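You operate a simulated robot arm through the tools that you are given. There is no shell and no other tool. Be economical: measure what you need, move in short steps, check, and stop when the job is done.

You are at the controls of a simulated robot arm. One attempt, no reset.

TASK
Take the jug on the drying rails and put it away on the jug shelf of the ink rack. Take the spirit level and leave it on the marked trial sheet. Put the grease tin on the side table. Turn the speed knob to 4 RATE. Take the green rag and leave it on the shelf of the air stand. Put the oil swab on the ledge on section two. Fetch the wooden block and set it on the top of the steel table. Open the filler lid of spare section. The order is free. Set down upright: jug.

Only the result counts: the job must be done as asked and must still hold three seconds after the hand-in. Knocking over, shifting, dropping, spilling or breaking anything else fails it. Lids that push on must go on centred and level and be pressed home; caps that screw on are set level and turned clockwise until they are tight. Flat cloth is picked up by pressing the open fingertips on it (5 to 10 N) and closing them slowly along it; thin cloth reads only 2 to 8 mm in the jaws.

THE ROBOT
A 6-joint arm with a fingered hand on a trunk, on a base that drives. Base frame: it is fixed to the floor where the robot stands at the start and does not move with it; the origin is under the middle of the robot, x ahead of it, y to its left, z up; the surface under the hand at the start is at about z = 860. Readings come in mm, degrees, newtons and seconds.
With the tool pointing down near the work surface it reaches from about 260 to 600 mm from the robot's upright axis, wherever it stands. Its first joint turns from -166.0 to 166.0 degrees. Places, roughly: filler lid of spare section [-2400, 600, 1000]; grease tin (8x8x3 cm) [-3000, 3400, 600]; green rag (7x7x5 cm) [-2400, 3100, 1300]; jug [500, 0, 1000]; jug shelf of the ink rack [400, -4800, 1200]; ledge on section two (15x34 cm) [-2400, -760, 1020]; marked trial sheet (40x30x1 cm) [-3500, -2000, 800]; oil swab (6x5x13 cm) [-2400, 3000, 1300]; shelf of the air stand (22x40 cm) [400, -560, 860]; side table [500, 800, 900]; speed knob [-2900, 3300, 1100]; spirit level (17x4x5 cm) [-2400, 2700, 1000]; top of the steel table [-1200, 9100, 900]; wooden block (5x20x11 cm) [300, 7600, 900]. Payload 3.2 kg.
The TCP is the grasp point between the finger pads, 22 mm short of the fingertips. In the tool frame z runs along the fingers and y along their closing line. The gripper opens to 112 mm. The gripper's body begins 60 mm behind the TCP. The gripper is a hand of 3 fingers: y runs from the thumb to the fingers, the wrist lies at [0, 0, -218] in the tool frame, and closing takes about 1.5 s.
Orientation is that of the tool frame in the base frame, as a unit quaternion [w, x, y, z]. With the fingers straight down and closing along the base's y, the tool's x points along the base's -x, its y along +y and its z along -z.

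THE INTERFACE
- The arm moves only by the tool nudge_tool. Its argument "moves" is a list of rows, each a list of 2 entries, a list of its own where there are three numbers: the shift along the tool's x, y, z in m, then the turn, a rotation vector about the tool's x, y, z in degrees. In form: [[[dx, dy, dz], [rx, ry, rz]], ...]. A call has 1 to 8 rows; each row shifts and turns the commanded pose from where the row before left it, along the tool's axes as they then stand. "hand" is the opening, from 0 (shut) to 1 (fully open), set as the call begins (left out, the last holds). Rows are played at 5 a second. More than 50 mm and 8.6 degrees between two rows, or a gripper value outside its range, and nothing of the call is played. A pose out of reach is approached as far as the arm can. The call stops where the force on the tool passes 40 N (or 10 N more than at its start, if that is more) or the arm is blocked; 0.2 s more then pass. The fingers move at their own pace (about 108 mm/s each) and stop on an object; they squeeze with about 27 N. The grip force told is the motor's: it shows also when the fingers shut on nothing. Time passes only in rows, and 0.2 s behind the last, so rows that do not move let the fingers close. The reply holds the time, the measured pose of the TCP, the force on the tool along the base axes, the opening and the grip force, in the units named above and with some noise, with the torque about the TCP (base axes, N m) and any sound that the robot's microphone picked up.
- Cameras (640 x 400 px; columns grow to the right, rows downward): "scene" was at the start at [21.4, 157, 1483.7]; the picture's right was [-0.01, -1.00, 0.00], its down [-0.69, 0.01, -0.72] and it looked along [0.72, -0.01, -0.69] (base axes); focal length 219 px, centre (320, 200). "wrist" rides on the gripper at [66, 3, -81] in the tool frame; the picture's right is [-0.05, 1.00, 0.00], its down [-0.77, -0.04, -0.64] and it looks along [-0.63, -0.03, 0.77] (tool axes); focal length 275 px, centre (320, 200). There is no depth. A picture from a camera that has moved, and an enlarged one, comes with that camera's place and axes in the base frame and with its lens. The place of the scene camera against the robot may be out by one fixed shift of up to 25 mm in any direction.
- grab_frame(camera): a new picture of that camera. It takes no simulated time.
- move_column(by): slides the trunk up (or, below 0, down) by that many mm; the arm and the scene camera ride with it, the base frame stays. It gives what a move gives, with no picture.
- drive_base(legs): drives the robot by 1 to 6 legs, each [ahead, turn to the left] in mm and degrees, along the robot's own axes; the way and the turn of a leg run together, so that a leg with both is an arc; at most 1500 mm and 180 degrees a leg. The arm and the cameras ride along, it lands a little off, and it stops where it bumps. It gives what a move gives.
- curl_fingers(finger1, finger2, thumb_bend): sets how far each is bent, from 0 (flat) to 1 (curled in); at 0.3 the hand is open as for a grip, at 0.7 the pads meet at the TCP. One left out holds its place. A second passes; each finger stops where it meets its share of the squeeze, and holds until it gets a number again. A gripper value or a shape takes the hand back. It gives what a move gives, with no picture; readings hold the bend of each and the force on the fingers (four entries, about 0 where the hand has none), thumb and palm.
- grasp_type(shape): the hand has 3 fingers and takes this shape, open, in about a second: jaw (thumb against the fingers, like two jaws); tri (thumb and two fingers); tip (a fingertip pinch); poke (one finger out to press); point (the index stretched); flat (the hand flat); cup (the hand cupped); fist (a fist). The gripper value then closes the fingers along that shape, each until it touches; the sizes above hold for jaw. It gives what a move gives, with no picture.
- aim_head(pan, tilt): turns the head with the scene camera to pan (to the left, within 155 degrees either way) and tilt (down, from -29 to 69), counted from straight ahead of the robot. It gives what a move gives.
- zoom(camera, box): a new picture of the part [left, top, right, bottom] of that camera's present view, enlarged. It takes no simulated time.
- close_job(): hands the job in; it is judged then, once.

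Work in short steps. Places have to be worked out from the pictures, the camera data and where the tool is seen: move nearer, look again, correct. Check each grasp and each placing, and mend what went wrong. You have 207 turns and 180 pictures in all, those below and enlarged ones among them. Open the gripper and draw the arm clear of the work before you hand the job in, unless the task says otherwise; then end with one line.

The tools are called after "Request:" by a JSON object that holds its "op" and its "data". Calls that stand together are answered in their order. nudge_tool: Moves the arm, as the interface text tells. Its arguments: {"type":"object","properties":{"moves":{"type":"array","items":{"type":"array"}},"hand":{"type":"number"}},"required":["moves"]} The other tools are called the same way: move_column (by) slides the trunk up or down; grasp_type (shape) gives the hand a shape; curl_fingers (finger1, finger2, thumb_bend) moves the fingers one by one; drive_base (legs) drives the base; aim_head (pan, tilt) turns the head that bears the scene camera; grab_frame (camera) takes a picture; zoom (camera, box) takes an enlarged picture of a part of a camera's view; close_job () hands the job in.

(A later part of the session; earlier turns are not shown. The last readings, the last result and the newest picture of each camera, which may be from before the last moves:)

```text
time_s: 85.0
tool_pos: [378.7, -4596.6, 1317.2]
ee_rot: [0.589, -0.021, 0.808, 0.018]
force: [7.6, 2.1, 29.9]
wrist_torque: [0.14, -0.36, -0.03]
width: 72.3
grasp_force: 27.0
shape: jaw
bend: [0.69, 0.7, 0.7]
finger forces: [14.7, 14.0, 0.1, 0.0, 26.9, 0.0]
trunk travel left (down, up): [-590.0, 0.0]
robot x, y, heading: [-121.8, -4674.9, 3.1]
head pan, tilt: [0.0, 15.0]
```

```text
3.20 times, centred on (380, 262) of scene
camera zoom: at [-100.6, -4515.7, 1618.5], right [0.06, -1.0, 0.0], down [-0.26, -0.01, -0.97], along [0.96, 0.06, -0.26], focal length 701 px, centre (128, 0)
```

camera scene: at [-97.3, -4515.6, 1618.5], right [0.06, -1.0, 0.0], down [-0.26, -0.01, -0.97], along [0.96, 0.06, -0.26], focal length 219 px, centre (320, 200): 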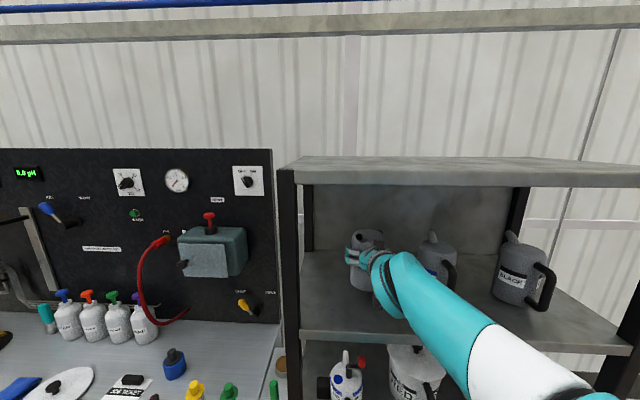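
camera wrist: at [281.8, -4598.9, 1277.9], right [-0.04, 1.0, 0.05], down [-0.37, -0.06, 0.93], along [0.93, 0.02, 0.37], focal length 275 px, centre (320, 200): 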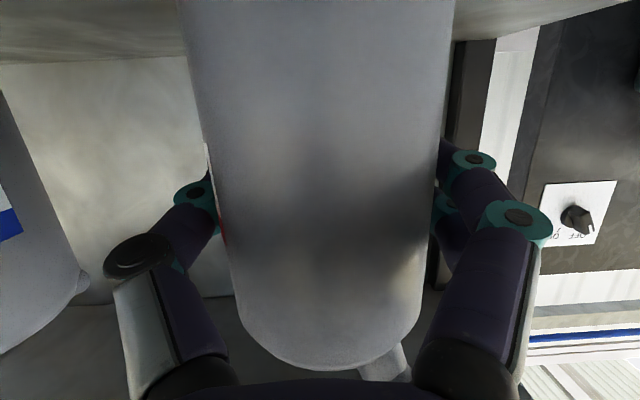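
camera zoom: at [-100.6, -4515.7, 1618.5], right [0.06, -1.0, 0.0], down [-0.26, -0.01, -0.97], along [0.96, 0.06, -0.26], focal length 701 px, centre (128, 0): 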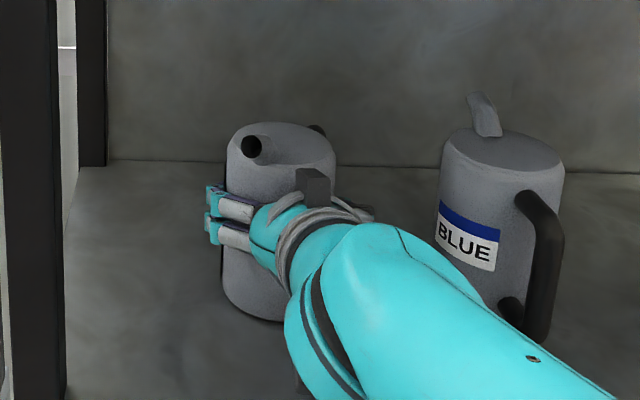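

Request:
{"op": "nudge_tool", "data": {"moves": [[[-0.0019, 0, -0.0006], [0, 0, 0]]]}}

Request:
{"op": "nudge_tool", "data": {"moves": [[[-0.0019, 0, -0.0006], [0, 0, 0]]]}}

```text
time_s: 85.4
tool_pos: [379.0, -4596.6, 1316.2]
ee_rot: [0.588, -0.021, 0.808, 0.018]
force: [4.5, 2.0, 20.4]
wrist_torque: [0.12, -0.25, -0.03]
width: 72.3
grasp_force: 27.1
shape: jaw
bend: [0.69, 0.7, 0.7]
finger forces: [14.0, 13.2, 0.1, 0.0, 26.8, 0.0]
trunk travel left (down, up): [-590.0, 0.0]
robot x, y, heading: [-122.1, -4673.7, 3.3]
head pan, tilt: [0.0, 15.0]
```

```text
time_s: 85.8
tool_pos: [379.2, -4596.5, 1316.1]
ee_rot: [0.587, -0.021, 0.809, 0.017]
force: [0.2, 0.9, 10.7]
wrist_torque: [0.06, -0.15, 0.01]
width: 72.2
grasp_force: 26.5
shape: jaw
bend: [0.69, 0.7, 0.7]
finger forces: [13.7, 12.8, 0.0, 0.0, 26.2, 0.0]
trunk travel left (down, up): [-590.0, 0.0]
robot x, y, heading: [-119.2, -4676.2, 3.2]
head pan, tilt: [0.0, 15.0]
```

The push is down to about 10 N. One more step brings it near zero, then I open.

Request:
{"op": "nudge_tool", "data": {"moves": [[[-0.0019, 0, -0.0006], [0, 0, 0]]]}}

Request:
{"op": "nudge_tool", "data": {"hand": 1, "moves": [[[0, 0, 0], [0, 0, 0]], [[0, 0, 0], [0, 0, 0]], [[0, 0, 0], [0, 0, 0]], [[0, 0, 0], [0, 0, 0]], [[0, 0, 0], [0, 0, 0]], [[0, 0, 0], [0, 0, 0]]]}}

Request:
{"op": "grab_frame", "data": {"camera": "wrist"}}

```text
time_s: 86.2
tool_pos: [380.4, -4597.3, 1317.1]
ee_rot: [0.586, -0.021, 0.81, 0.017]
force: [-1.1, 0.7, -2.0]
wrist_torque: [0.11, -0.02, 0.01]
width: 72.4
grasp_force: 26.7
shape: jaw
bend: [0.69, 0.7, 0.7]
finger forces: [13.2, 12.3, 0.1, 0.1, 26.4, 0.0]
trunk travel left (down, up): [-590.0, 0.0]
robot x, y, heading: [-122.0, -4674.8, 3.5]
head pan, tilt: [0.0, 15.0]
```

```text
time_s: 87.6
tool_pos: [380.5, -4597.8, 1319.4]
ee_rot: [0.588, -0.022, 0.808, 0.018]
force: [0.0, -1.2, -0.2]
wrist_torque: [0.01, 0.02, -0.01]
width: 112.2
grasp_force: 0.1
shape: jaw
bend: [0.3, 0.3, 0.3]
finger forces: [0.0, 0.0, 0.0, 0.1, 0.2, 0.0]
trunk travel left (down, up): [-590.0, 0.0]
robot x, y, heading: [-123.5, -4677.9, 3.2]
head pan, tilt: [0.0, 15.0]
```

```text
146 pictures are left
camera wrist: at [282.7, -4599.1, 1282.2], right [-0.04, 1.0, 0.05], down [-0.37, -0.06, 0.93], along [0.93, 0.02, 0.37], focal length 275 px, centre (320, 200)
```

wrist: 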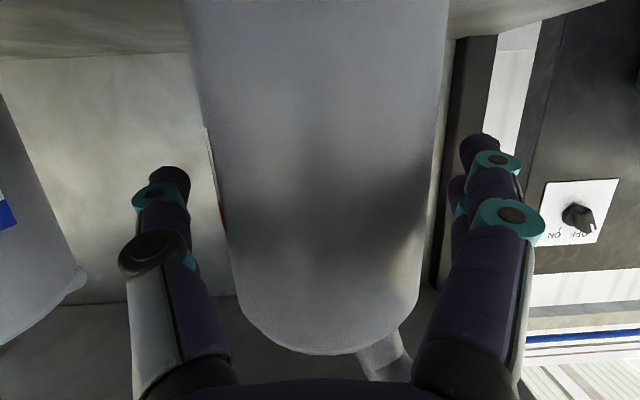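

Released and the jug stands. I back straight out.

Request:
{"op": "drive_base", "data": {"legs": [[-400, 0]]}}

Request:
{"op": "zoom", "data": {"camera": "scene", "box": [280, 160, 520, 310]}}

```text
time_s: 90.1
tool_pos: [-15.9, -4614.6, 1320.8]
ee_rot: [0.588, -0.027, 0.808, 0.022]
force: [0.3, 0.1, 0.6]
wrist_torque: [-0.01, 0.01, 0.01]
width: 112.1
grasp_force: 0.0
shape: jaw
bend: [0.3, 0.3, 0.3]
finger forces: [0.0, 0.1, 0.0, 0.0, 0.0, 0.0]
trunk travel left (down, up): [-590.0, 0.0]
robot x, y, heading: [-513.2, -4702.2, 4.3]
head pan, tilt: [0.0, 15.0]
```

```text
2.67 times, centred on (400, 235) of scene
camera zoom: at [-496.4, -4541.2, 1618.6], right [0.07, -1.0, 0.0], down [-0.26, -0.02, -0.97], along [0.96, 0.07, -0.26], focal length 584 px, centre (107, 107)
```

zoom: 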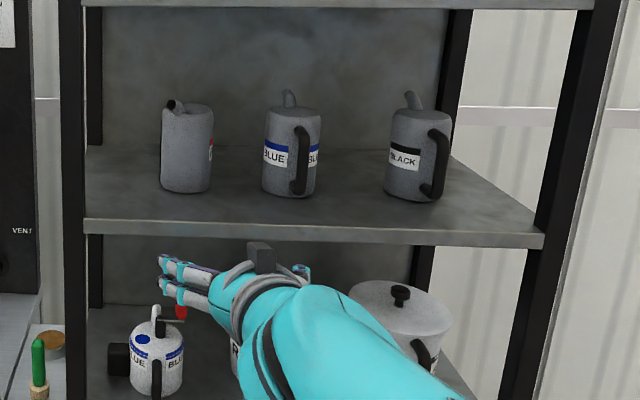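

The jug is on the shelf beside the others. Now I'll return the tool to pointing down and drive back up the aisle to the filler lid at about (-2400, 600).

Request:
{"op": "nudge_tool", "data": {"moves": [[[0, 0, -0.03], [0, 8.5, 0]], [[0, 0, -0.03], [0, 8.5, 0]], [[0, 0, -0.03], [0, 8.5, 0]], [[0, 0, 0], [0, 8.5, 0]], [[0, 0, 0], [0, 8.5, 0]], [[0, 0, 0], [0, 8.5, 0]], [[0, 0, 0], [0, 8.5, 0]], [[0, 0, 0], [0, 8.5, 0]]]}}

Request:
{"op": "drive_base", "data": {"legs": [[0, 86], [1500, 0], [1500, 0], [1500, 0], [800, 0], [0, 90]]}}

Request:
{"op": "grab_frame", "data": {"camera": "scene"}}

```text
time_s: 91.9
tool_pos: [-106.4, -4623.1, 1344.4]
ee_rot: [0.086, -0.035, 0.996, 0.005]
force: [-0.3, 0.5, 0.6]
wrist_torque: [-0.02, 0.0, 0.01]
width: 112.0
grasp_force: 0.1
shape: jaw
bend: [0.3, 0.3, 0.3]
finger forces: [0.0, 0.1, 0.1, 0.0, 0.0, 0.1]
out of reach, approached as far as the arm can: row 7, 8
trunk travel left (down, up): [-590.0, 0.0]
robot x, y, heading: [-514.6, -4702.0, 4.1]
head pan, tilt: [0.0, 15.0]
```

```text
time_s: 124.4
tool_pos: [-947.3, 462.4, 1345.5]
ee_rot: [0.004, 0.996, 0.028, -0.087]
force: [0.8, 0.5, 0.1]
wrist_torque: [0.01, 0.05, 0.01]
width: 112.0
grasp_force: 0.1
shape: jaw
bend: [0.3, 0.3, 0.3]
finger forces: [0.1, 0.1, 0.0, 0.0, 0.0, 0.1]
trunk travel left (down, up): [-590.0, 0.0]
robot x, y, heading: [-539.1, 533.7, -176.4]
head pan, tilt: [0.0, 15.0]
```

```text
144 pictures are left
camera scene: at [-562.3, 358.7, 1618.6], right [-0.06, 1.0, 0.0], down [0.26, 0.02, -0.97], along [-0.96, -0.06, -0.26], focal length 219 px, centre (320, 200)
```

scene: 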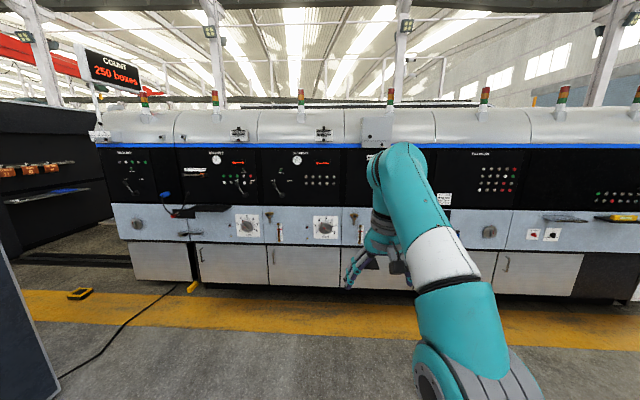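

Request:
{"op": "zoom", "data": {"camera": "scene", "box": [100, 90, 380, 265]}}

Request:
{"op": "zoom", "data": {"camera": "scene", "box": [360, 90, 640, 265]}}

```text
2.29 times, centred on (240, 178) of scene
camera zoom: at [-562.3, 358.7, 1618.6], right [-0.06, 1.0, 0.0], down [0.26, 0.02, -0.97], along [-0.96, -0.06, -0.26], focal length 501 px, centre (503, 251)
```

zoom: 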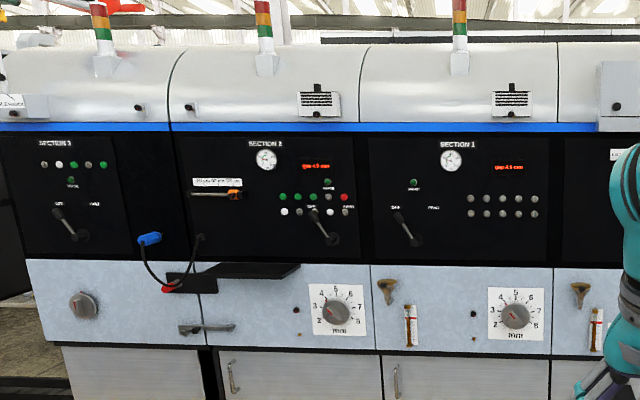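

```text
2.29 times, centred on (500, 178) of scene
camera zoom: at [-562.3, 358.7, 1618.6], right [-0.06, 1.0, 0.0], down [0.26, 0.02, -0.97], along [-0.96, -0.06, -0.26], focal length 501 px, centre (-91, 251)
```

zoom: 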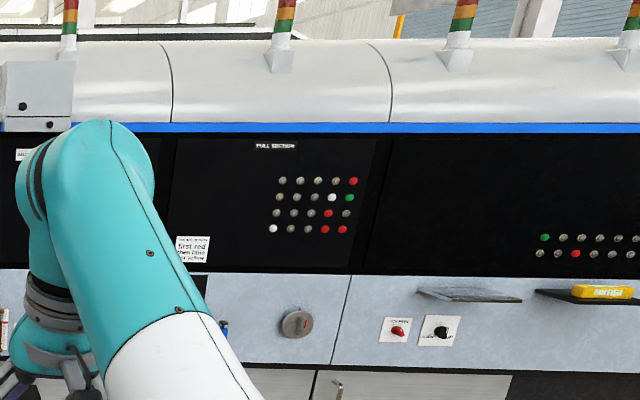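

The brass filler cup at about y=540 on the spare section is the target. I drive nearer and look again, lowering the trunk to its starting height.

Request:
{"op": "drive_base", "data": {"legs": [[0, -3.5], [900, 0]]}}

Request:
{"op": "aim_head", "data": {"pan": 0, "tilt": 25}}

Request:
{"op": "grab_frame", "data": {"camera": "scene"}}

Request:
{"op": "grab_frame", "data": {"camera": "wrist"}}

```text
time_s: 129.5
tool_pos: [-1817.2, 477.9, 1345.1]
ee_rot: [0.002, 0.996, 0.003, -0.086]
force: [-0.6, -0.3, 1.3]
wrist_torque: [0.03, 0.0, -0.01]
width: 111.8
grasp_force: 0.0
shape: jaw
bend: [0.3, 0.3, 0.3]
finger forces: [0.0, 0.1, 0.1, 0.1, 0.0, 0.0]
trunk travel left (down, up): [-590.0, 0.0]
robot x, y, heading: [-1405.0, 529.5, -179.2]
head pan, tilt: [0.0, 15.0]
```

```text
time_s: 130.2
tool_pos: [-1817.5, 479.6, 1345.5]
ee_rot: [0.003, 0.996, 0.004, -0.087]
force: [-0.1, 0.1, 0.2]
wrist_torque: [0.01, 0.01, 0.0]
width: 111.8
grasp_force: 0.1
shape: jaw
bend: [0.3, 0.3, 0.3]
finger forces: [0.1, 0.0, 0.0, 0.1, 0.0, 0.0]
trunk travel left (down, up): [-590.0, 0.0]
robot x, y, heading: [-1404.4, 532.5, -179.5]
head pan, tilt: [0.0, 25.0]
```

```text
141 pictures are left
camera scene: at [-1435.7, 356.7, 1602.4], right [-0.01, 1.0, 0.0], down [0.42, 0.0, -0.91], along [-0.91, -0.01, -0.42], focal length 219 px, centre (320, 200)
```

scene: 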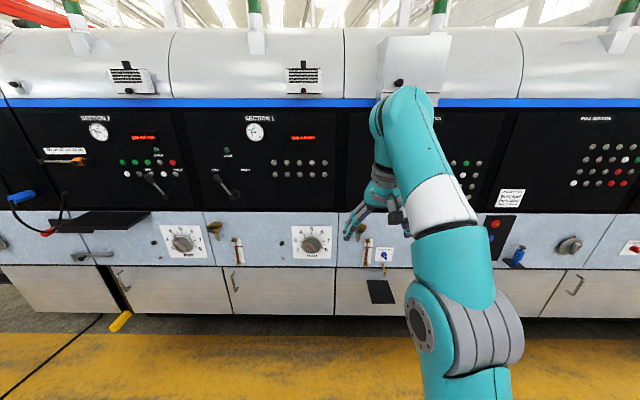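

```text
140 pictures are left
camera wrist: at [-1737.8, 476.3, 1413.8], right [-0.04, -1.0, 0.01], down [-0.65, 0.03, 0.76], along [-0.76, 0.02, -0.65], focal length 275 px, centre (320, 200)
```

wrist: 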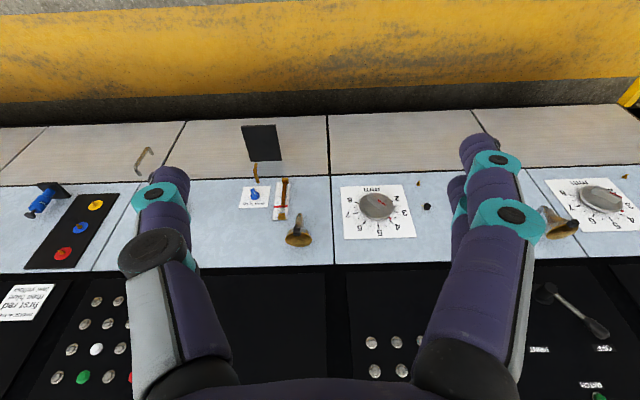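

Request:
{"op": "zoom", "data": {"camera": "wrist", "box": [250, 170, 350, 260]}}

Request:
{"op": "zoom", "data": {"camera": "scene", "box": [340, 210, 420, 260]}}

Request:
{"op": "zoom", "data": {"camera": "scene", "box": [190, 205, 270, 275]}}

```text
4.44 times, centred on (300, 215) of wrist
camera zoom: at [-1737.8, 476.3, 1413.8], right [-0.04, -1.0, 0.01], down [-0.65, 0.03, 0.76], along [-0.76, 0.02, -0.65], focal length 1224 px, centre (409, 133)
```

zoom: 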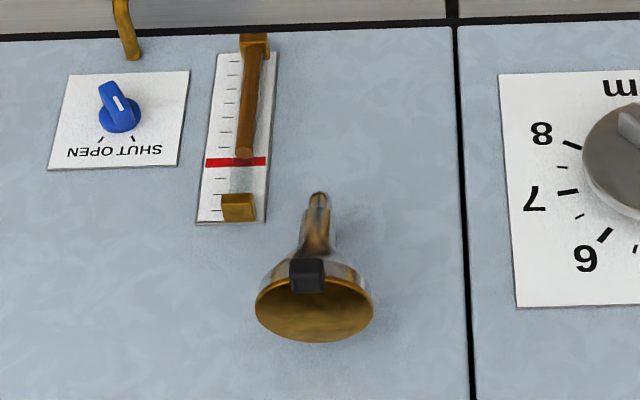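

```text
8.00 times, centred on (380, 235) of scene
camera zoom: at [-1435.7, 356.7, 1602.4], right [-0.01, 1.0, 0.0], down [0.42, 0.0, -0.91], along [-0.91, -0.01, -0.42], focal length 1754 px, centre (-160, -80)
```

zoom: 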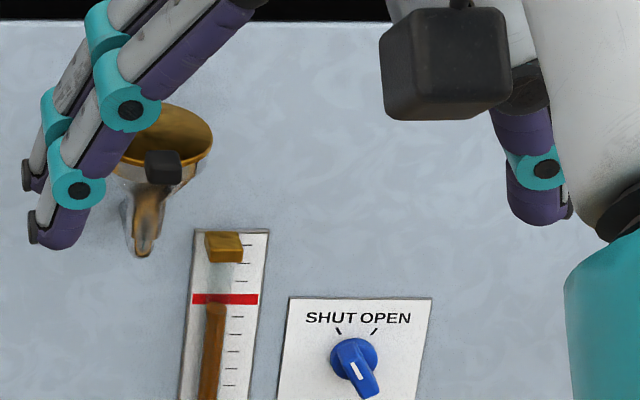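

```text
5.71 times, centred on (230, 240) of scene
camera zoom: at [-1435.7, 356.7, 1602.4], right [-0.01, 1.0, 0.0], down [0.42, 0.0, -0.91], along [-0.91, -0.01, -0.42], focal length 1253 px, centre (834, -29)
```

zoom: 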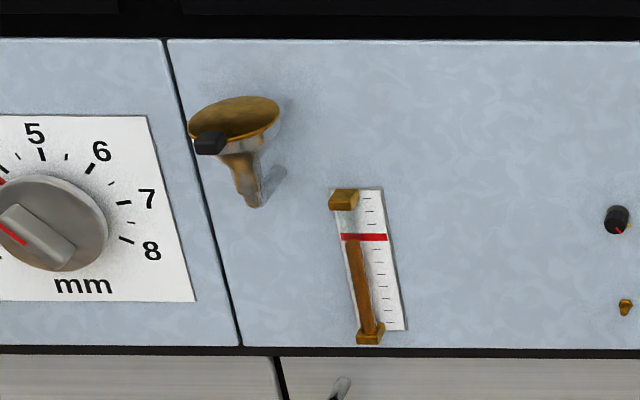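

The filler has a hinged brass lid with a black tab at the front. I'll get closer and lower and pitch the tool about 45° to look at the tab from the front.

Request:
{"op": "drive_base", "data": {"legs": [[250, 0]]}}

Request:
{"op": "move_column", "data": {"by": -230}}

Request:
{"op": "nudge_tool", "data": {"moves": [[[0, 0, 0], [0, -8, 0]], [[0, 0, 0], [0, -8, 0]], [[0, 0, 0], [0, -8, 0]], [[0, 0, 0], [0, -8, 0]], [[0, 0, 0], [0, -8, 0]], [[0, 0, 0], [0, -8, 0]], [[0, 0, 0], [0, -8, 0]]]}}

Request:
{"op": "grab_frame", "data": {"camera": "wrist"}}

Request:
{"op": "grab_frame", "data": {"camera": "scene"}}

```text
time_s: 132.0
tool_pos: [-2066.4, 474.2, 1343.6]
ee_rot: [0.002, 0.996, 0.005, -0.085]
force: [0.0, 0.0, -0.6]
wrist_torque: [0.02, -0.01, 0.01]
width: 111.9
grasp_force: 0.0
shape: jaw
bend: [0.3, 0.3, 0.3]
finger forces: [0.0, 0.0, 0.0, 0.1, 0.0, 0.0]
trunk travel left (down, up): [-590.0, 0.0]
robot x, y, heading: [-1655.4, 526.8, -179.3]
head pan, tilt: [0.0, 25.0]
```

```text
time_s: 134.4
tool_pos: [-2064.8, 474.5, 1115.9]
ee_rot: [0.003, 0.996, 0.005, -0.086]
force: [-0.8, -0.4, 0.0]
wrist_torque: [0.03, 0.01, 0.0]
width: 112.0
grasp_force: 0.0
shape: jaw
bend: [0.3, 0.3, 0.3]
finger forces: [0.0, 0.0, 0.1, 0.1, 0.0, 0.0]
trunk travel left (down, up): [-360.0, 230.0]
robot x, y, heading: [-1654.6, 525.4, -179.1]
head pan, tilt: [0.0, 25.0]
```

```text
time_s: 136.0
tool_pos: [-2065.8, 473.8, 1114.2]
ee_rot: [0.005, 0.839, 0.004, -0.544]
force: [0.3, 0.1, 0.5]
wrist_torque: [0.03, -0.01, 0.01]
width: 112.1
grasp_force: 0.0
shape: jaw
bend: [0.3, 0.3, 0.3]
finger forces: [0.0, 0.0, 0.0, 0.0, 0.0, 0.0]
trunk travel left (down, up): [-360.0, 230.0]
robot x, y, heading: [-1656.0, 528.1, -179.2]
head pan, tilt: [0.0, 25.0]
```

```text
136 pictures are left
camera wrist: at [-1965.0, 471.5, 1088.4], right [-0.01, -1.0, 0.05], down [0.27, 0.04, 0.96], along [-0.96, 0.02, 0.26], focal length 275 px, centre (320, 200)
```

wrist: 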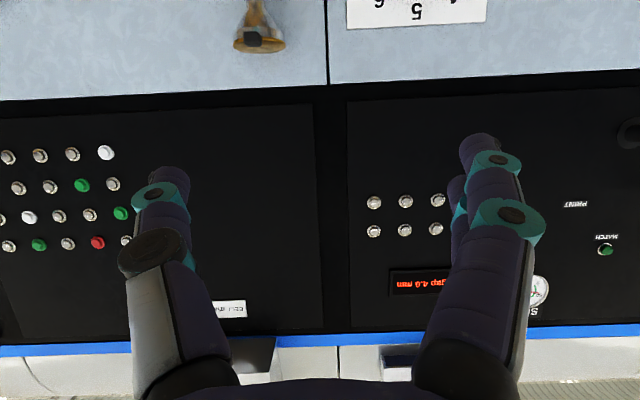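

```text
135 pictures are left
camera scene: at [-1684.2, 353.5, 1372.4], right [-0.01, 1.0, 0.0], down [0.42, 0.01, -0.91], along [-0.91, -0.01, -0.42], focal length 219 px, centre (320, 200)
```

scene: 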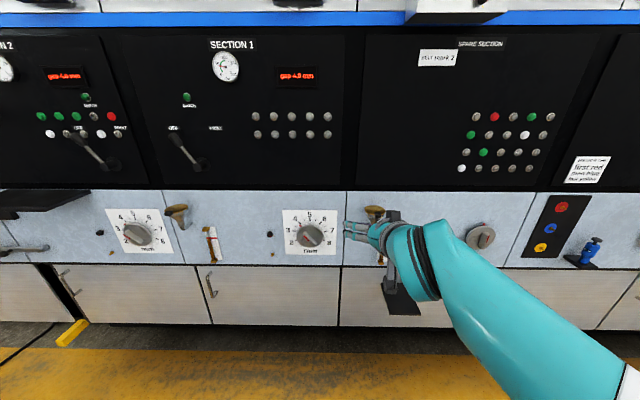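

Request:
{"op": "zoom", "data": {"camera": "wrist", "box": [215, 0, 295, 60]}}

Request:
{"op": "zoom", "data": {"camera": "scene", "box": [160, 195, 210, 240]}}

```text
6.67 times, centred on (255, 30) of wrist
camera zoom: at [-1965.0, 471.5, 1088.4], right [-0.01, -1.0, 0.05], down [0.27, 0.04, 0.96], along [-0.96, 0.02, 0.26], focal length 1835 px, centre (753, 1333)
```

zoom: 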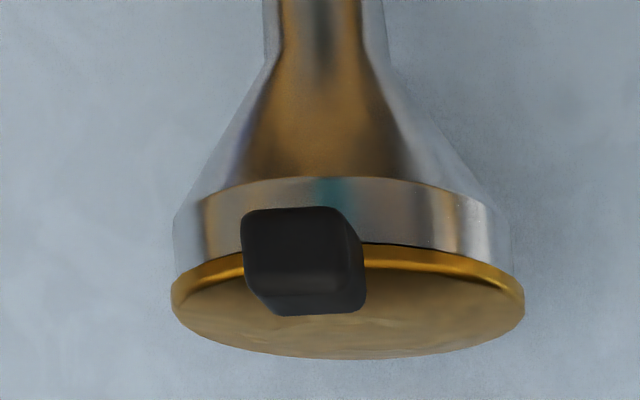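

```text
8.89 times, centred on (185, 218) of scene
camera zoom: at [-1684.2, 353.5, 1372.4], right [-0.01, 1.0, 0.0], down [0.42, 0.01, -0.91], along [-0.91, -0.01, -0.42], focal length 1948 px, centre (1520, 44)
```

zoom: 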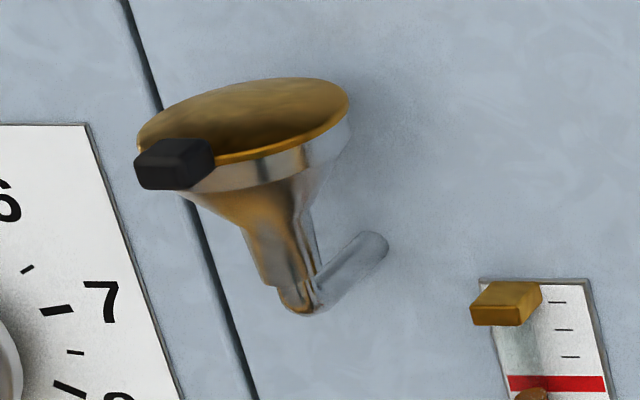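

The tab centre triangulates to about (-2402, 563, 964), with the hinge at the wall side. I'll hook it from below with the fingers closed and the tool nearly horizontal, then lift and push it back. First the trunk goes down and the tool levels out, fingers shut.

Request:
{"op": "move_column", "data": {"by": -200}}

Request:
{"op": "nudge_tool", "data": {"hand": 0, "moves": [[[0, -0.022, 0], [0, -7, 0]], [[0, -0.022, 0], [0, -7, 0]], [[0, -0.022, 0], [0, -7, 0]], [[0, -0.022, 0], [0, -7, 0]], [[0, 0, 0], [0, -7, 0]]]}}

Request:
{"op": "grab_frame", "data": {"camera": "wrist"}}

Request:
{"op": "grab_frame", "data": {"camera": "scene"}}

```text
time_s: 138.2
tool_pos: [-2065.5, 473.9, 915.2]
ee_rot: [0.004, 0.84, 0.004, -0.543]
force: [0.5, 0.2, -0.9]
wrist_torque: [0.01, 0.02, -0.05]
width: 112.0
grasp_force: 0.1
shape: jaw
bend: [0.3, 0.3, 0.3]
finger forces: [0.1, 0.0, 0.0, 0.0, 0.0, 0.0]
trunk travel left (down, up): [-160.0, 430.0]
robot x, y, heading: [-1651.8, 529.0, -179.4]
head pan, tilt: [0.0, 25.0]
```

```text
time_s: 139.4
tool_pos: [-2065.3, 560.2, 915.8]
ee_rot: [-0.005, -0.636, -0.002, 0.772]
force: [0.2, 0.2, -0.4]
wrist_torque: [-0.01, 0.03, 0.02]
width: 0.0
grasp_force: 27.3
shape: jaw
bend: [0.67, 0.67, 0.75]
finger forces: [0.0, 0.0, 0.1, 0.0, 0.0, 0.0]
trunk travel left (down, up): [-160.0, 430.0]
robot x, y, heading: [-1654.8, 528.9, -179.1]
head pan, tilt: [0.0, 25.0]
```

```text
132 pictures are left
camera wrist: at [-1998.9, 558.1, 836.9], right [0.02, -1.0, 0.05], down [0.77, 0.05, 0.64], along [-0.64, 0.03, 0.77], focal length 275 px, centre (320, 200)
```

wrist: 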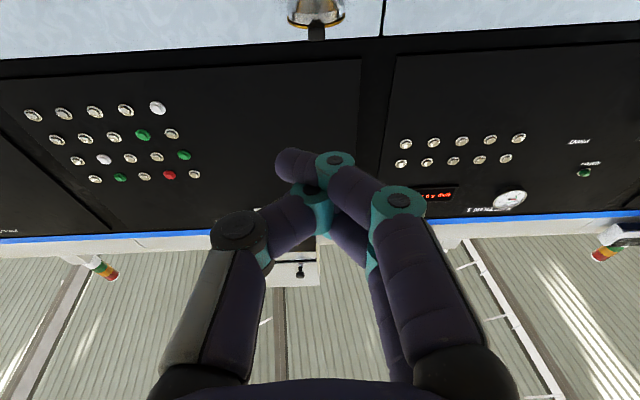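

```text
131 pictures are left
camera scene: at [-1684.0, 353.5, 1172.4], right [-0.01, 1.0, 0.0], down [0.42, 0.01, -0.91], along [-0.91, -0.01, -0.42], focal length 219 px, centre (320, 200)
```

scene: 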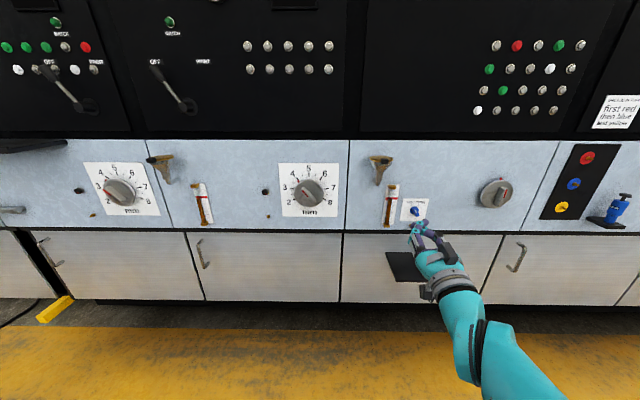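

The tab refines to about (-2386, 563, 969). The tool is level at y=560, z=916, so I'll drive in 230 mm and check under the tab.

Request:
{"op": "drive_base", "data": {"legs": [[230, 0]]}}

Request:
{"op": "grab_frame", "data": {"camera": "wrist"}}

Request:
{"op": "zoom", "data": {"camera": "scene", "box": [320, 130, 520, 255]}}

```text
time_s: 141.1
tool_pos: [-2297.6, 557.7, 917.0]
ee_rot: [-0.005, -0.636, -0.002, 0.771]
force: [0.4, -0.1, 0.2]
wrist_torque: [0.0, 0.04, -0.02]
width: 0.1
grasp_force: 26.9
shape: jaw
bend: [0.67, 0.67, 0.75]
finger forces: [0.0, 0.0, 0.1, 0.0, 0.0, 0.0]
trunk travel left (down, up): [-160.0, 430.0]
robot x, y, heading: [-1880.5, 526.9, -179.0]
head pan, tilt: [0.0, 25.0]
```

```text
130 pictures are left
camera wrist: at [-2230.9, 554.6, 836.5], right [0.02, -1.0, 0.05], down [0.77, 0.05, 0.64], along [-0.64, 0.02, 0.77], focal length 275 px, centre (320, 200)
```

wrist: 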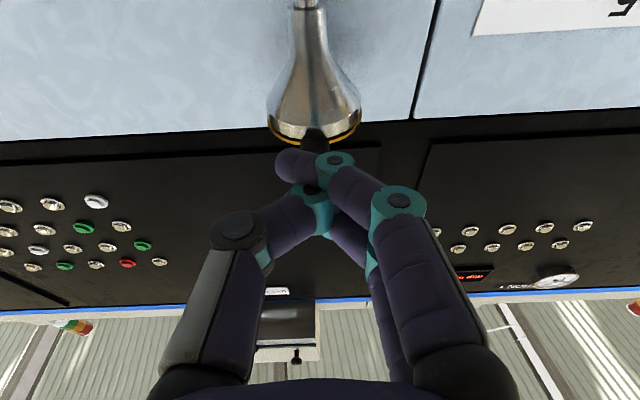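

```text
3.20 times, centred on (420, 192) of scene
camera zoom: at [-1915.7, 350.2, 1172.4], right [-0.01, 1.0, 0.0], down [0.42, 0.01, -0.91], along [-0.91, -0.01, -0.42], focal length 701 px, centre (0, 224)
```

zoom: 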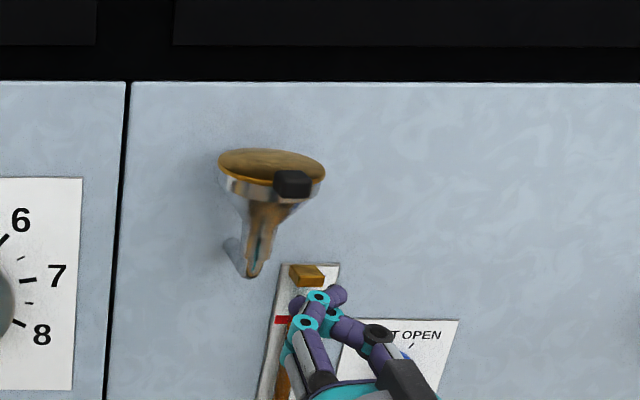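

Rim width scaling gives the lid centre at about (-2427, 560, 964), the tab about x -2366 to -2390 and the hinge at about -2466. I'll slide the tip 55 mm forward under the tab, then raise in small steps.

Request:
{"op": "nudge_tool", "data": {"moves": [[[0.0052, -0.001, 0.027], [0, 0, 0]], [[0.0052, -0.001, 0.027], [0, 0, 0]]]}}

Request:
{"op": "grab_frame", "data": {"camera": "wrist"}}

Request:
{"op": "zoom", "data": {"camera": "scene", "box": [360, 150, 460, 230]}}

```text
time_s: 141.7
tool_pos: [-2351.1, 560.1, 913.2]
ee_rot: [-0.005, -0.637, -0.002, 0.771]
force: [-0.4, -0.9, -0.4]
wrist_torque: [0.02, -0.01, 0.01]
width: 0.1
grasp_force: 27.6
shape: jaw
bend: [0.67, 0.67, 0.75]
finger forces: [0.0, 0.1, 0.0, 0.0, 0.0, 0.1]
trunk travel left (down, up): [-160.0, 430.0]
robot x, y, heading: [-1885.3, 526.5, -179.0]
head pan, tilt: [0.0, 25.0]
```

```text
128 pictures are left
camera wrist: at [-2285.1, 557.1, 834.4], right [0.02, -1.0, 0.05], down [0.77, 0.05, 0.64], along [-0.64, 0.02, 0.77], focal length 275 px, centre (320, 200)
```

wrist: 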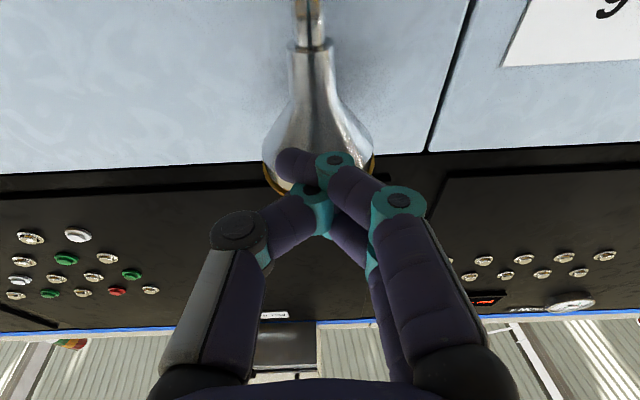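

```text
5.00 times, centred on (410, 190) of scene
camera zoom: at [-1915.6, 350.1, 1172.4], right [-0.01, 1.0, 0.0], down [0.42, 0.01, -0.91], along [-0.91, -0.01, -0.42], focal length 1096 px, centre (-130, 250)
```

zoom: 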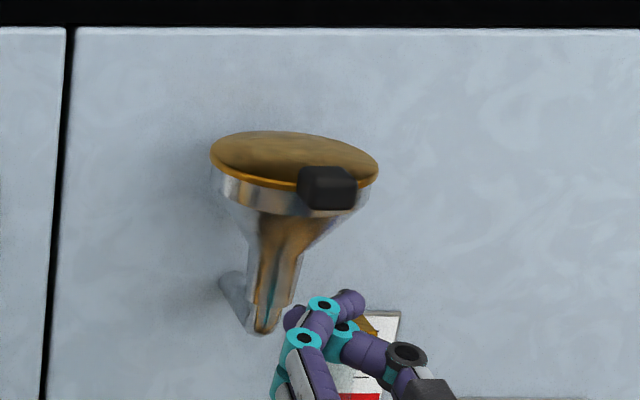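

Now I raise in small steps, watching for contact with the tab.

Request:
{"op": "nudge_tool", "data": {"moves": [[[-0.0079, 0, 0.0015], [0, 0, 0]], [[-0.0079, 0, 0.0015], [0, 0, 0]], [[-0.0079, 0, 0.0015], [0, 0, 0]]]}}

Request:
{"op": "zoom", "data": {"camera": "scene", "box": [360, 150, 460, 230]}}

Request:
{"op": "grab_frame", "data": {"camera": "wrist"}}

```text
time_s: 142.5
tool_pos: [-2352.2, 560.3, 939.9]
ee_rot: [-0.005, -0.637, -0.002, 0.771]
force: [-0.5, -0.5, -0.6]
wrist_torque: [0.0, 0.02, 0.0]
width: 0.0
grasp_force: 27.2
shape: jaw
bend: [0.67, 0.67, 0.75]
finger forces: [0.0, 0.1, 0.0, 0.0, 0.0, 0.1]
trunk travel left (down, up): [-160.0, 430.0]
robot x, y, heading: [-1886.0, 523.8, -179.4]
head pan, tilt: [0.0, 25.0]
```

```text
5.00 times, centred on (410, 190) of scene
camera zoom: at [-1915.8, 350.2, 1172.4], right [-0.01, 1.0, 0.0], down [0.42, 0.01, -0.91], along [-0.91, -0.01, -0.42], focal length 1096 px, centre (-130, 250)
```

zoom: 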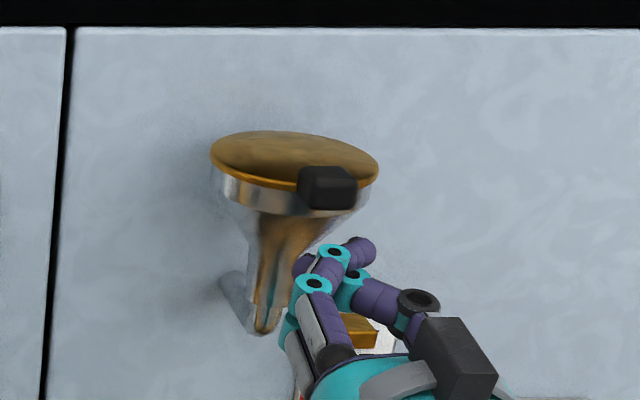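

```text
125 pictures are left
camera wrist: at [-2285.5, 557.0, 860.3], right [0.02, -1.0, 0.05], down [0.77, 0.05, 0.64], along [-0.64, 0.02, 0.77], focal length 275 px, centre (320, 200)
```

wrist: 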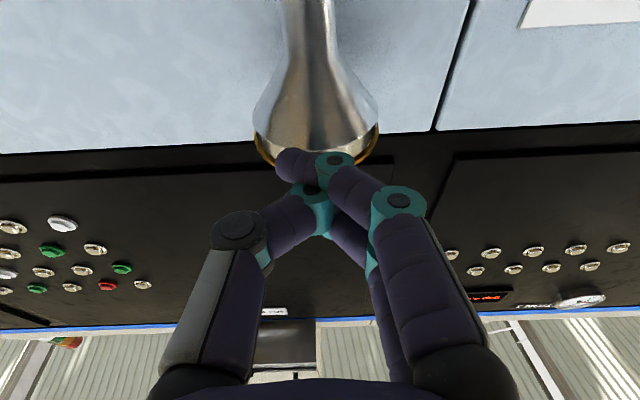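

Request:
{"op": "nudge_tool", "data": {"moves": [[[-0.0059, 0, 0.0011], [0, 0, 0]], [[-0.0059, 0, 0.0011], [0, 0, 0]]]}}

Request:
{"op": "nudge_tool", "data": {"moves": [[[-0.0059, 0, 0.0011], [0, 0, 0]]]}}

Request:
{"op": "nudge_tool", "data": {"moves": [[[-0.0059, 0, 0.0011], [0, 0, 0]]]}}

Request:
{"op": "zoom", "data": {"camera": "scene", "box": [360, 150, 460, 230]}}

```text
time_s: 143.1
tool_pos: [-2351.8, 560.8, 952.5]
ee_rot: [-0.006, -0.636, -0.003, 0.772]
force: [-0.5, -0.3, 0.0]
wrist_torque: [-0.03, 0.0, -0.01]
width: 0.0
grasp_force: 27.0
shape: jaw
bend: [0.67, 0.67, 0.75]
finger forces: [0.1, 0.1, 0.0, 0.0, 0.0, 0.0]
trunk travel left (down, up): [-160.0, 430.0]
robot x, y, heading: [-1884.9, 520.9, -179.4]
head pan, tilt: [0.0, 25.0]
```

```text
time_s: 143.5
tool_pos: [-2351.8, 558.6, 958.6]
ee_rot: [-0.005, -0.638, -0.002, 0.77]
force: [-0.1, 0.5, 0.3]
wrist_torque: [0.0, -0.03, 0.0]
width: 0.0
grasp_force: 26.5
shape: jaw
bend: [0.67, 0.67, 0.75]
finger forces: [0.0, 0.0, 0.1, 0.0, 0.0, 0.0]
trunk travel left (down, up): [-160.0, 430.0]
robot x, y, heading: [-1884.2, 522.2, -179.2]
head pan, tilt: [0.0, 25.0]
```

```text
time_s: 143.9
tool_pos: [-2351.8, 559.0, 964.1]
ee_rot: [-0.005, -0.637, -0.003, 0.771]
force: [-0.2, -0.2, -0.7]
wrist_torque: [0.0, 0.0, 0.04]
width: 0.0
grasp_force: 27.0
shape: jaw
bend: [0.67, 0.67, 0.75]
finger forces: [0.0, 0.0, 0.0, 0.1, 0.0, 0.1]
trunk travel left (down, up): [-160.0, 430.0]
robot x, y, heading: [-1882.5, 524.4, -179.5]
head pan, tilt: [0.0, 25.0]
```

```text
5.00 times, centred on (410, 190) of scene
camera zoom: at [-1915.8, 350.2, 1172.4], right [-0.01, 1.0, 0.0], down [0.42, 0.01, -0.91], along [-0.91, -0.01, -0.42], focal length 1096 px, centre (-130, 250)
```

zoom: 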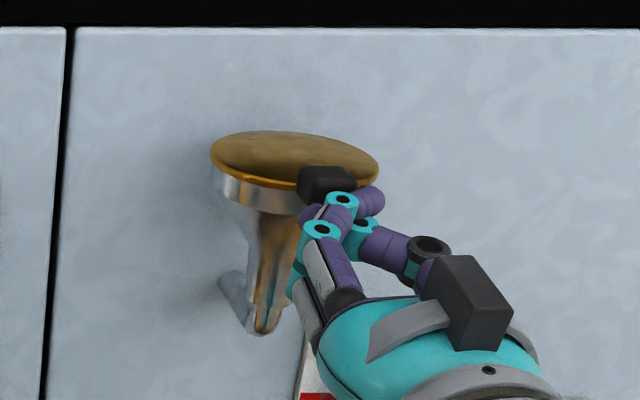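

No contact yet, so the tab must be a bit deeper than estimated. I drop 28 mm, go 22 mm further in and raise again.

Request:
{"op": "nudge_tool", "data": {"moves": [[[0.0275, 0, -0.0053], [0, 0, 0]], [[0.0042, 0, 0.0216], [0, 0, 0]]]}}

Request:
{"op": "nudge_tool", "data": {"moves": [[[-0.0079, 0, 0.0015], [0, 0, 0]]]}}

Request:
{"op": "nudge_tool", "data": {"moves": [[[-0.0079, 0, 0.0015], [0, 0, 0]]]}}

Request:
{"op": "nudge_tool", "data": {"moves": [[[-0.0079, 0, 0.0015], [0, 0, 0]]]}}

Request:
{"op": "zoom", "data": {"camera": "scene", "box": [360, 150, 460, 230]}}

```text
time_s: 144.5
tool_pos: [-2373.7, 559.7, 936.4]
ee_rot: [-0.005, -0.637, -0.002, 0.771]
force: [1.2, -0.4, 0.4]
wrist_torque: [-0.01, -0.05, 0.0]
width: 0.0
grasp_force: 26.8
shape: jaw
bend: [0.67, 0.67, 0.75]
finger forces: [0.0, 0.1, 0.1, 0.0, 0.0, 0.1]
trunk travel left (down, up): [-160.0, 430.0]
robot x, y, heading: [-1888.1, 524.4, -179.2]
head pan, tilt: [0.0, 25.0]
```

```text
time_s: 144.9
tool_pos: [-2374.9, 559.7, 945.0]
ee_rot: [-0.005, -0.637, -0.002, 0.771]
force: [0.5, -0.4, 0.5]
wrist_torque: [-0.02, -0.02, -0.01]
width: 0.1
grasp_force: 27.2
shape: jaw
bend: [0.67, 0.67, 0.75]
finger forces: [0.0, 0.1, 0.0, 0.1, 0.0, 0.0]
trunk travel left (down, up): [-160.0, 430.0]
robot x, y, heading: [-1886.8, 524.9, -179.1]
head pan, tilt: [0.0, 25.0]
```

```text
time_s: 145.3
tool_pos: [-2375.2, 561.0, 953.5]
ee_rot: [-0.005, -0.637, -0.002, 0.771]
force: [-0.4, -0.4, 0.0]
wrist_torque: [0.0, 0.0, -0.04]
width: 0.1
grasp_force: 27.2
shape: jaw
bend: [0.67, 0.67, 0.75]
finger forces: [0.0, 0.1, 0.1, 0.0, 0.0, 0.0]
trunk travel left (down, up): [-160.0, 430.0]
robot x, y, heading: [-1882.7, 522.8, -179.0]
head pan, tilt: [0.0, 25.0]
```

```text
time_s: 145.7
tool_pos: [-2375.0, 558.5, 960.6]
ee_rot: [-0.005, -0.637, -0.002, 0.771]
force: [0.5, 0.5, -0.6]
wrist_torque: [0.01, -0.02, -0.04]
width: 0.0
grasp_force: 26.8
shape: jaw
bend: [0.67, 0.67, 0.75]
finger forces: [0.1, 0.0, 0.0, 0.0, 0.1, 0.0]
trunk travel left (down, up): [-160.0, 430.0]
robot x, y, heading: [-1885.8, 529.2, -179.5]
head pan, tilt: [0.0, 25.0]
```

```text
5.00 times, centred on (410, 190) of scene
camera zoom: at [-1915.9, 350.2, 1172.4], right [-0.01, 1.0, 0.0], down [0.42, 0.01, -0.91], along [-0.91, -0.01, -0.42], focal length 1096 px, centre (-130, 250)
```

zoom: 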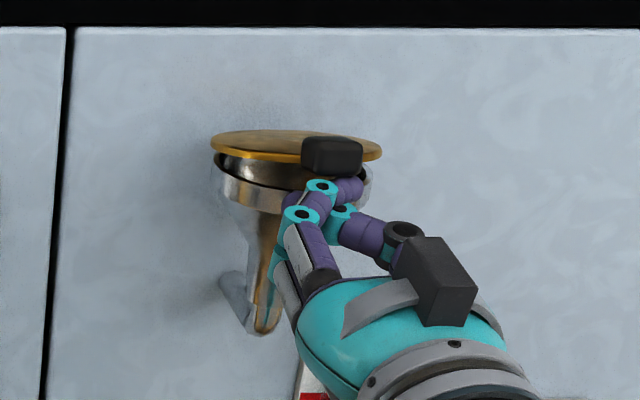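

The lid is lifting. I follow the hinge arc up and back.

Request:
{"op": "nudge_tool", "data": {"moves": [[[-0.0191, 0, 0.0067], [0, 0, 0]], [[-0.0181, 0, 0.0117], [0, 0, 0]], [[-0.015, 0, 0.0172], [0, 0, 0]]]}}

Request:
{"op": "zoom", "data": {"camera": "scene", "box": [360, 130, 460, 210]}}

Request:
{"op": "grab_frame", "data": {"camera": "wrist"}}

```text
time_s: 146.5
tool_pos: [-2401.5, 557.4, 1020.2]
ee_rot: [-0.005, -0.637, -0.002, 0.771]
force: [1.0, -0.7, 0.0]
wrist_torque: [0.04, -0.01, -0.01]
width: 0.0
grasp_force: 26.7
shape: jaw
bend: [0.67, 0.67, 0.75]
finger forces: [0.1, 0.0, 0.0, 0.0, 0.1, 0.0]
trunk travel left (down, up): [-160.0, 430.0]
robot x, y, heading: [-1888.9, 525.6, -179.6]
head pan, tilt: [0.0, 25.0]
```

```text
5.00 times, centred on (410, 170) of scene
camera zoom: at [-1915.7, 350.2, 1172.4], right [-0.01, 1.0, 0.0], down [0.42, 0.01, -0.91], along [-0.91, -0.01, -0.42], focal length 1096 px, centre (-130, 350)
```

zoom: 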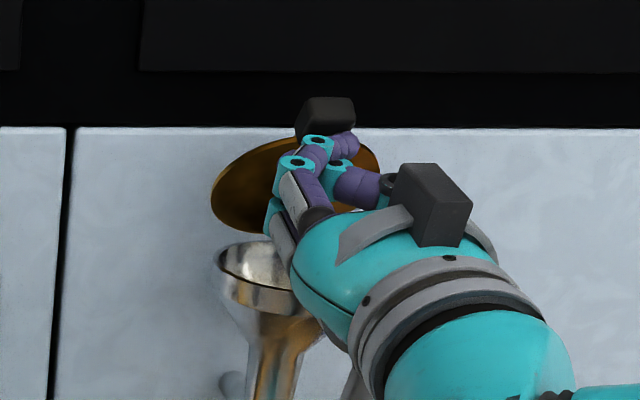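

```text
121 pictures are left
camera wrist: at [-2334.5, 553.4, 941.1], right [0.02, -1.0, 0.05], down [0.77, 0.05, 0.64], along [-0.64, 0.02, 0.77], focal length 275 px, centre (320, 200)
```

wrist: 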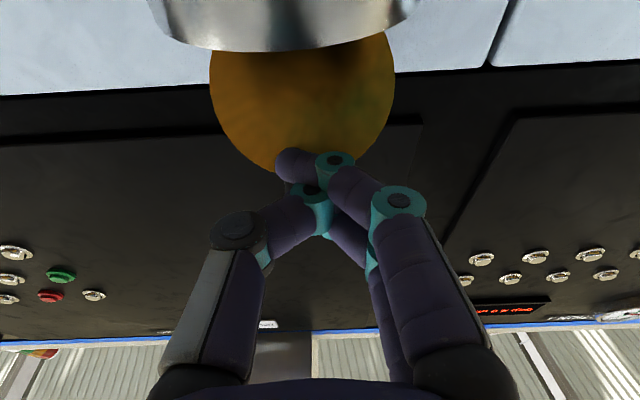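

The lid is past 50°, so I keep pushing up and back.

Request:
{"op": "nudge_tool", "data": {"moves": [[[-0.0103, 0, 0.0203], [0, 0, 0]], [[-0.003, 0, 0.022], [0, 0, 0]], [[0.0038, 0, 0.0196], [0, 0, 0]]]}}

Request:
{"op": "zoom", "data": {"camera": "scene", "box": [360, 130, 460, 210]}}

Request:
{"op": "grab_frame", "data": {"camera": "wrist"}}

```text
time_s: 147.3
tool_pos: [-2456.6, 554.4, 1041.8]
ee_rot: [-0.005, -0.635, -0.003, 0.773]
force: [21.3, -2.8, -4.8]
wrist_torque: [-0.03, -0.11, -0.17]
width: 0.0
grasp_force: 26.8
shape: jaw
bend: [0.71, 0.71, 0.77]
finger forces: [11.3, 9.0, 0.1, 0.0, 0.0, 0.0]
trunk travel left (down, up): [-160.0, 430.0]
robot x, y, heading: [-1885.2, 526.1, -179.3]
head pan, tilt: [0.0, 25.0]
```

```text
5.00 times, centred on (410, 170) of scene
camera zoom: at [-1913.0, 349.9, 1172.3], right [-0.01, 1.0, 0.0], down [0.42, 0.01, -0.91], along [-0.91, -0.01, -0.42], focal length 1096 px, centre (-130, 350)
```

zoom: 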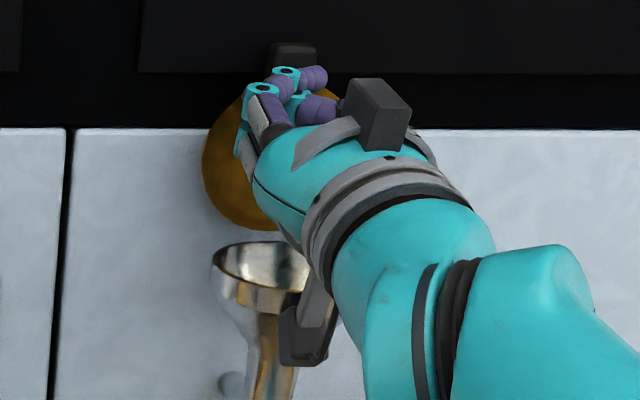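

```text
119 pictures are left
camera wrist: at [-2391.0, 552.8, 961.8], right [0.02, -1.0, 0.05], down [0.77, 0.05, 0.63], along [-0.64, 0.02, 0.77], focal length 275 px, centre (320, 200)
```

wrist: 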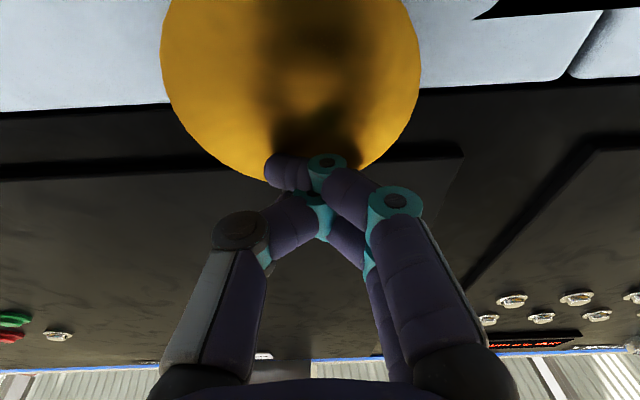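

There is 21 N against the stop, so the lid is fully back. I withdraw and see whether it stays.

Request:
{"op": "nudge_tool", "data": {"moves": [[[-0.004, 0, -0.0196], [0, 0, 0]], [[-0.006, 0, -0.03], [0, 0, 0]], [[-0.008, 0, -0.04], [0, 0, 0]], [[-0.008, 0, -0.04], [0, 0, 0]]]}}

Request:
{"op": "drive_base", "data": {"legs": [[-300, 0]]}}

Request:
{"op": "grab_frame", "data": {"camera": "scene"}}

Request:
{"op": "zoom", "data": {"camera": "scene", "box": [320, 120, 420, 200]}}

```text
time_s: 148.3
tool_pos: [-2325.3, 558.4, 1044.1]
ee_rot: [-0.006, -0.638, -0.003, 0.77]
force: [0.0, -0.1, 0.1]
wrist_torque: [0.01, 0.05, -0.03]
width: 0.0
grasp_force: 26.6
shape: jaw
bend: [0.68, 0.68, 0.76]
finger forces: [0.1, 0.1, 0.0, 0.0, 0.0, 0.0]
trunk travel left (down, up): [-160.0, 430.0]
robot x, y, heading: [-1882.8, 525.2, -178.9]
head pan, tilt: [0.0, 25.0]
```

```text
time_s: 150.4
tool_pos: [-2025.1, 561.7, 1044.3]
ee_rot: [-0.006, -0.637, -0.003, 0.771]
force: [-0.8, 0.6, 0.5]
wrist_torque: [0.01, -0.01, 0.01]
width: 0.0
grasp_force: 27.4
shape: jaw
bend: [0.68, 0.68, 0.76]
finger forces: [0.0, 0.1, 0.0, 0.1, 0.0, 0.0]
trunk travel left (down, up): [-160.0, 430.0]
robot x, y, heading: [-1587.0, 526.5, -179.2]
head pan, tilt: [0.0, 25.0]
```

```text
118 pictures are left
camera scene: at [-1616.8, 354.4, 1172.4], right [-0.01, 1.0, 0.0], down [0.42, 0.01, -0.91], along [-0.91, -0.01, -0.42], focal length 219 px, centre (320, 200)
```

scene: 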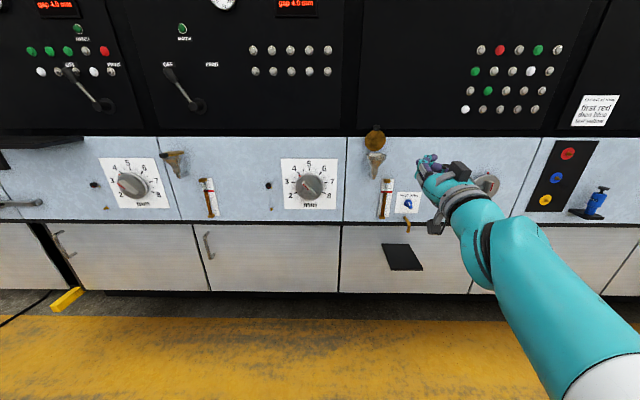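

```text
5.00 times, centred on (370, 160) of scene
camera zoom: at [-1616.8, 354.4, 1172.4], right [-0.01, 1.0, 0.0], down [0.42, 0.01, -0.91], along [-0.91, -0.01, -0.42], focal length 1096 px, centre (70, 400)
```

zoom: 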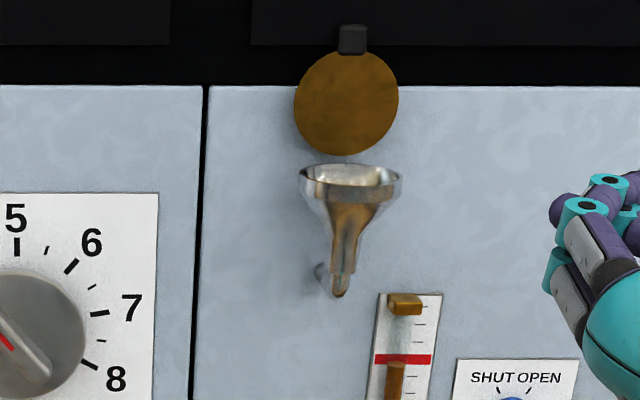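

The lid stays open. Next is the feeder end with the level, rag, swab, knob and tin, so I drive there and look.

Request:
{"op": "drive_base", "data": {"legs": [[200, 90], [0, 180], [0, 0]]}}

```text
time_s: 162.3
tool_pos: [-1685.3, 837.9, 1043.7]
ee_rot: [0.538, -0.455, 0.446, 0.552]
force: [0.1, -0.3, 0.1]
wrist_torque: [-0.01, 0.0, -0.04]
width: 0.0
grasp_force: 27.3
shape: jaw
bend: [0.68, 0.68, 0.76]
finger forces: [0.0, 0.0, 0.0, 0.1, 0.0, 0.1]
trunk travel left (down, up): [-160.0, 430.0]
robot x, y, heading: [-1705.8, 396.9, 91.9]
head pan, tilt: [0.0, 25.0]
cut short: leg 1
```

That arc leg was a slip on my part, and it says it was cut short, so I check whether anything was touched.

Request:
{"op": "aim_head", "data": {"pan": 100, "tilt": 30}}

Request:
{"op": "grab_frame", "data": {"camera": "scene"}}

```text
time_s: 164.0
tool_pos: [-1685.5, 838.4, 1043.6]
ee_rot: [0.537, -0.455, 0.445, 0.553]
force: [1.1, 0.1, 0.3]
wrist_torque: [0.0, -0.02, 0.0]
width: 0.0
grasp_force: 26.8
shape: jaw
bend: [0.68, 0.68, 0.76]
finger forces: [0.1, 0.0, 0.0, 0.0, 0.0, 0.1]
trunk travel left (down, up): [-160.0, 430.0]
robot x, y, heading: [-1706.7, 400.8, 91.7]
head pan, tilt: [100.0, 30.0]
```

```text
116 pictures are left
camera scene: at [-1959.8, 307.9, 1164.4], right [-0.2, 0.98, 0.0], down [0.49, 0.1, -0.87], along [-0.85, -0.17, -0.5], focal length 219 px, centre (320, 200)
```

scene: 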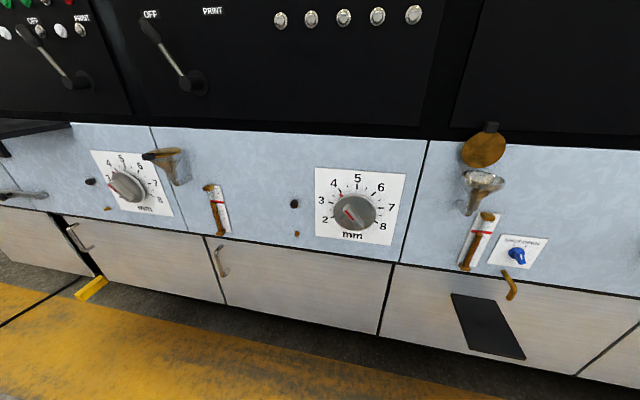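

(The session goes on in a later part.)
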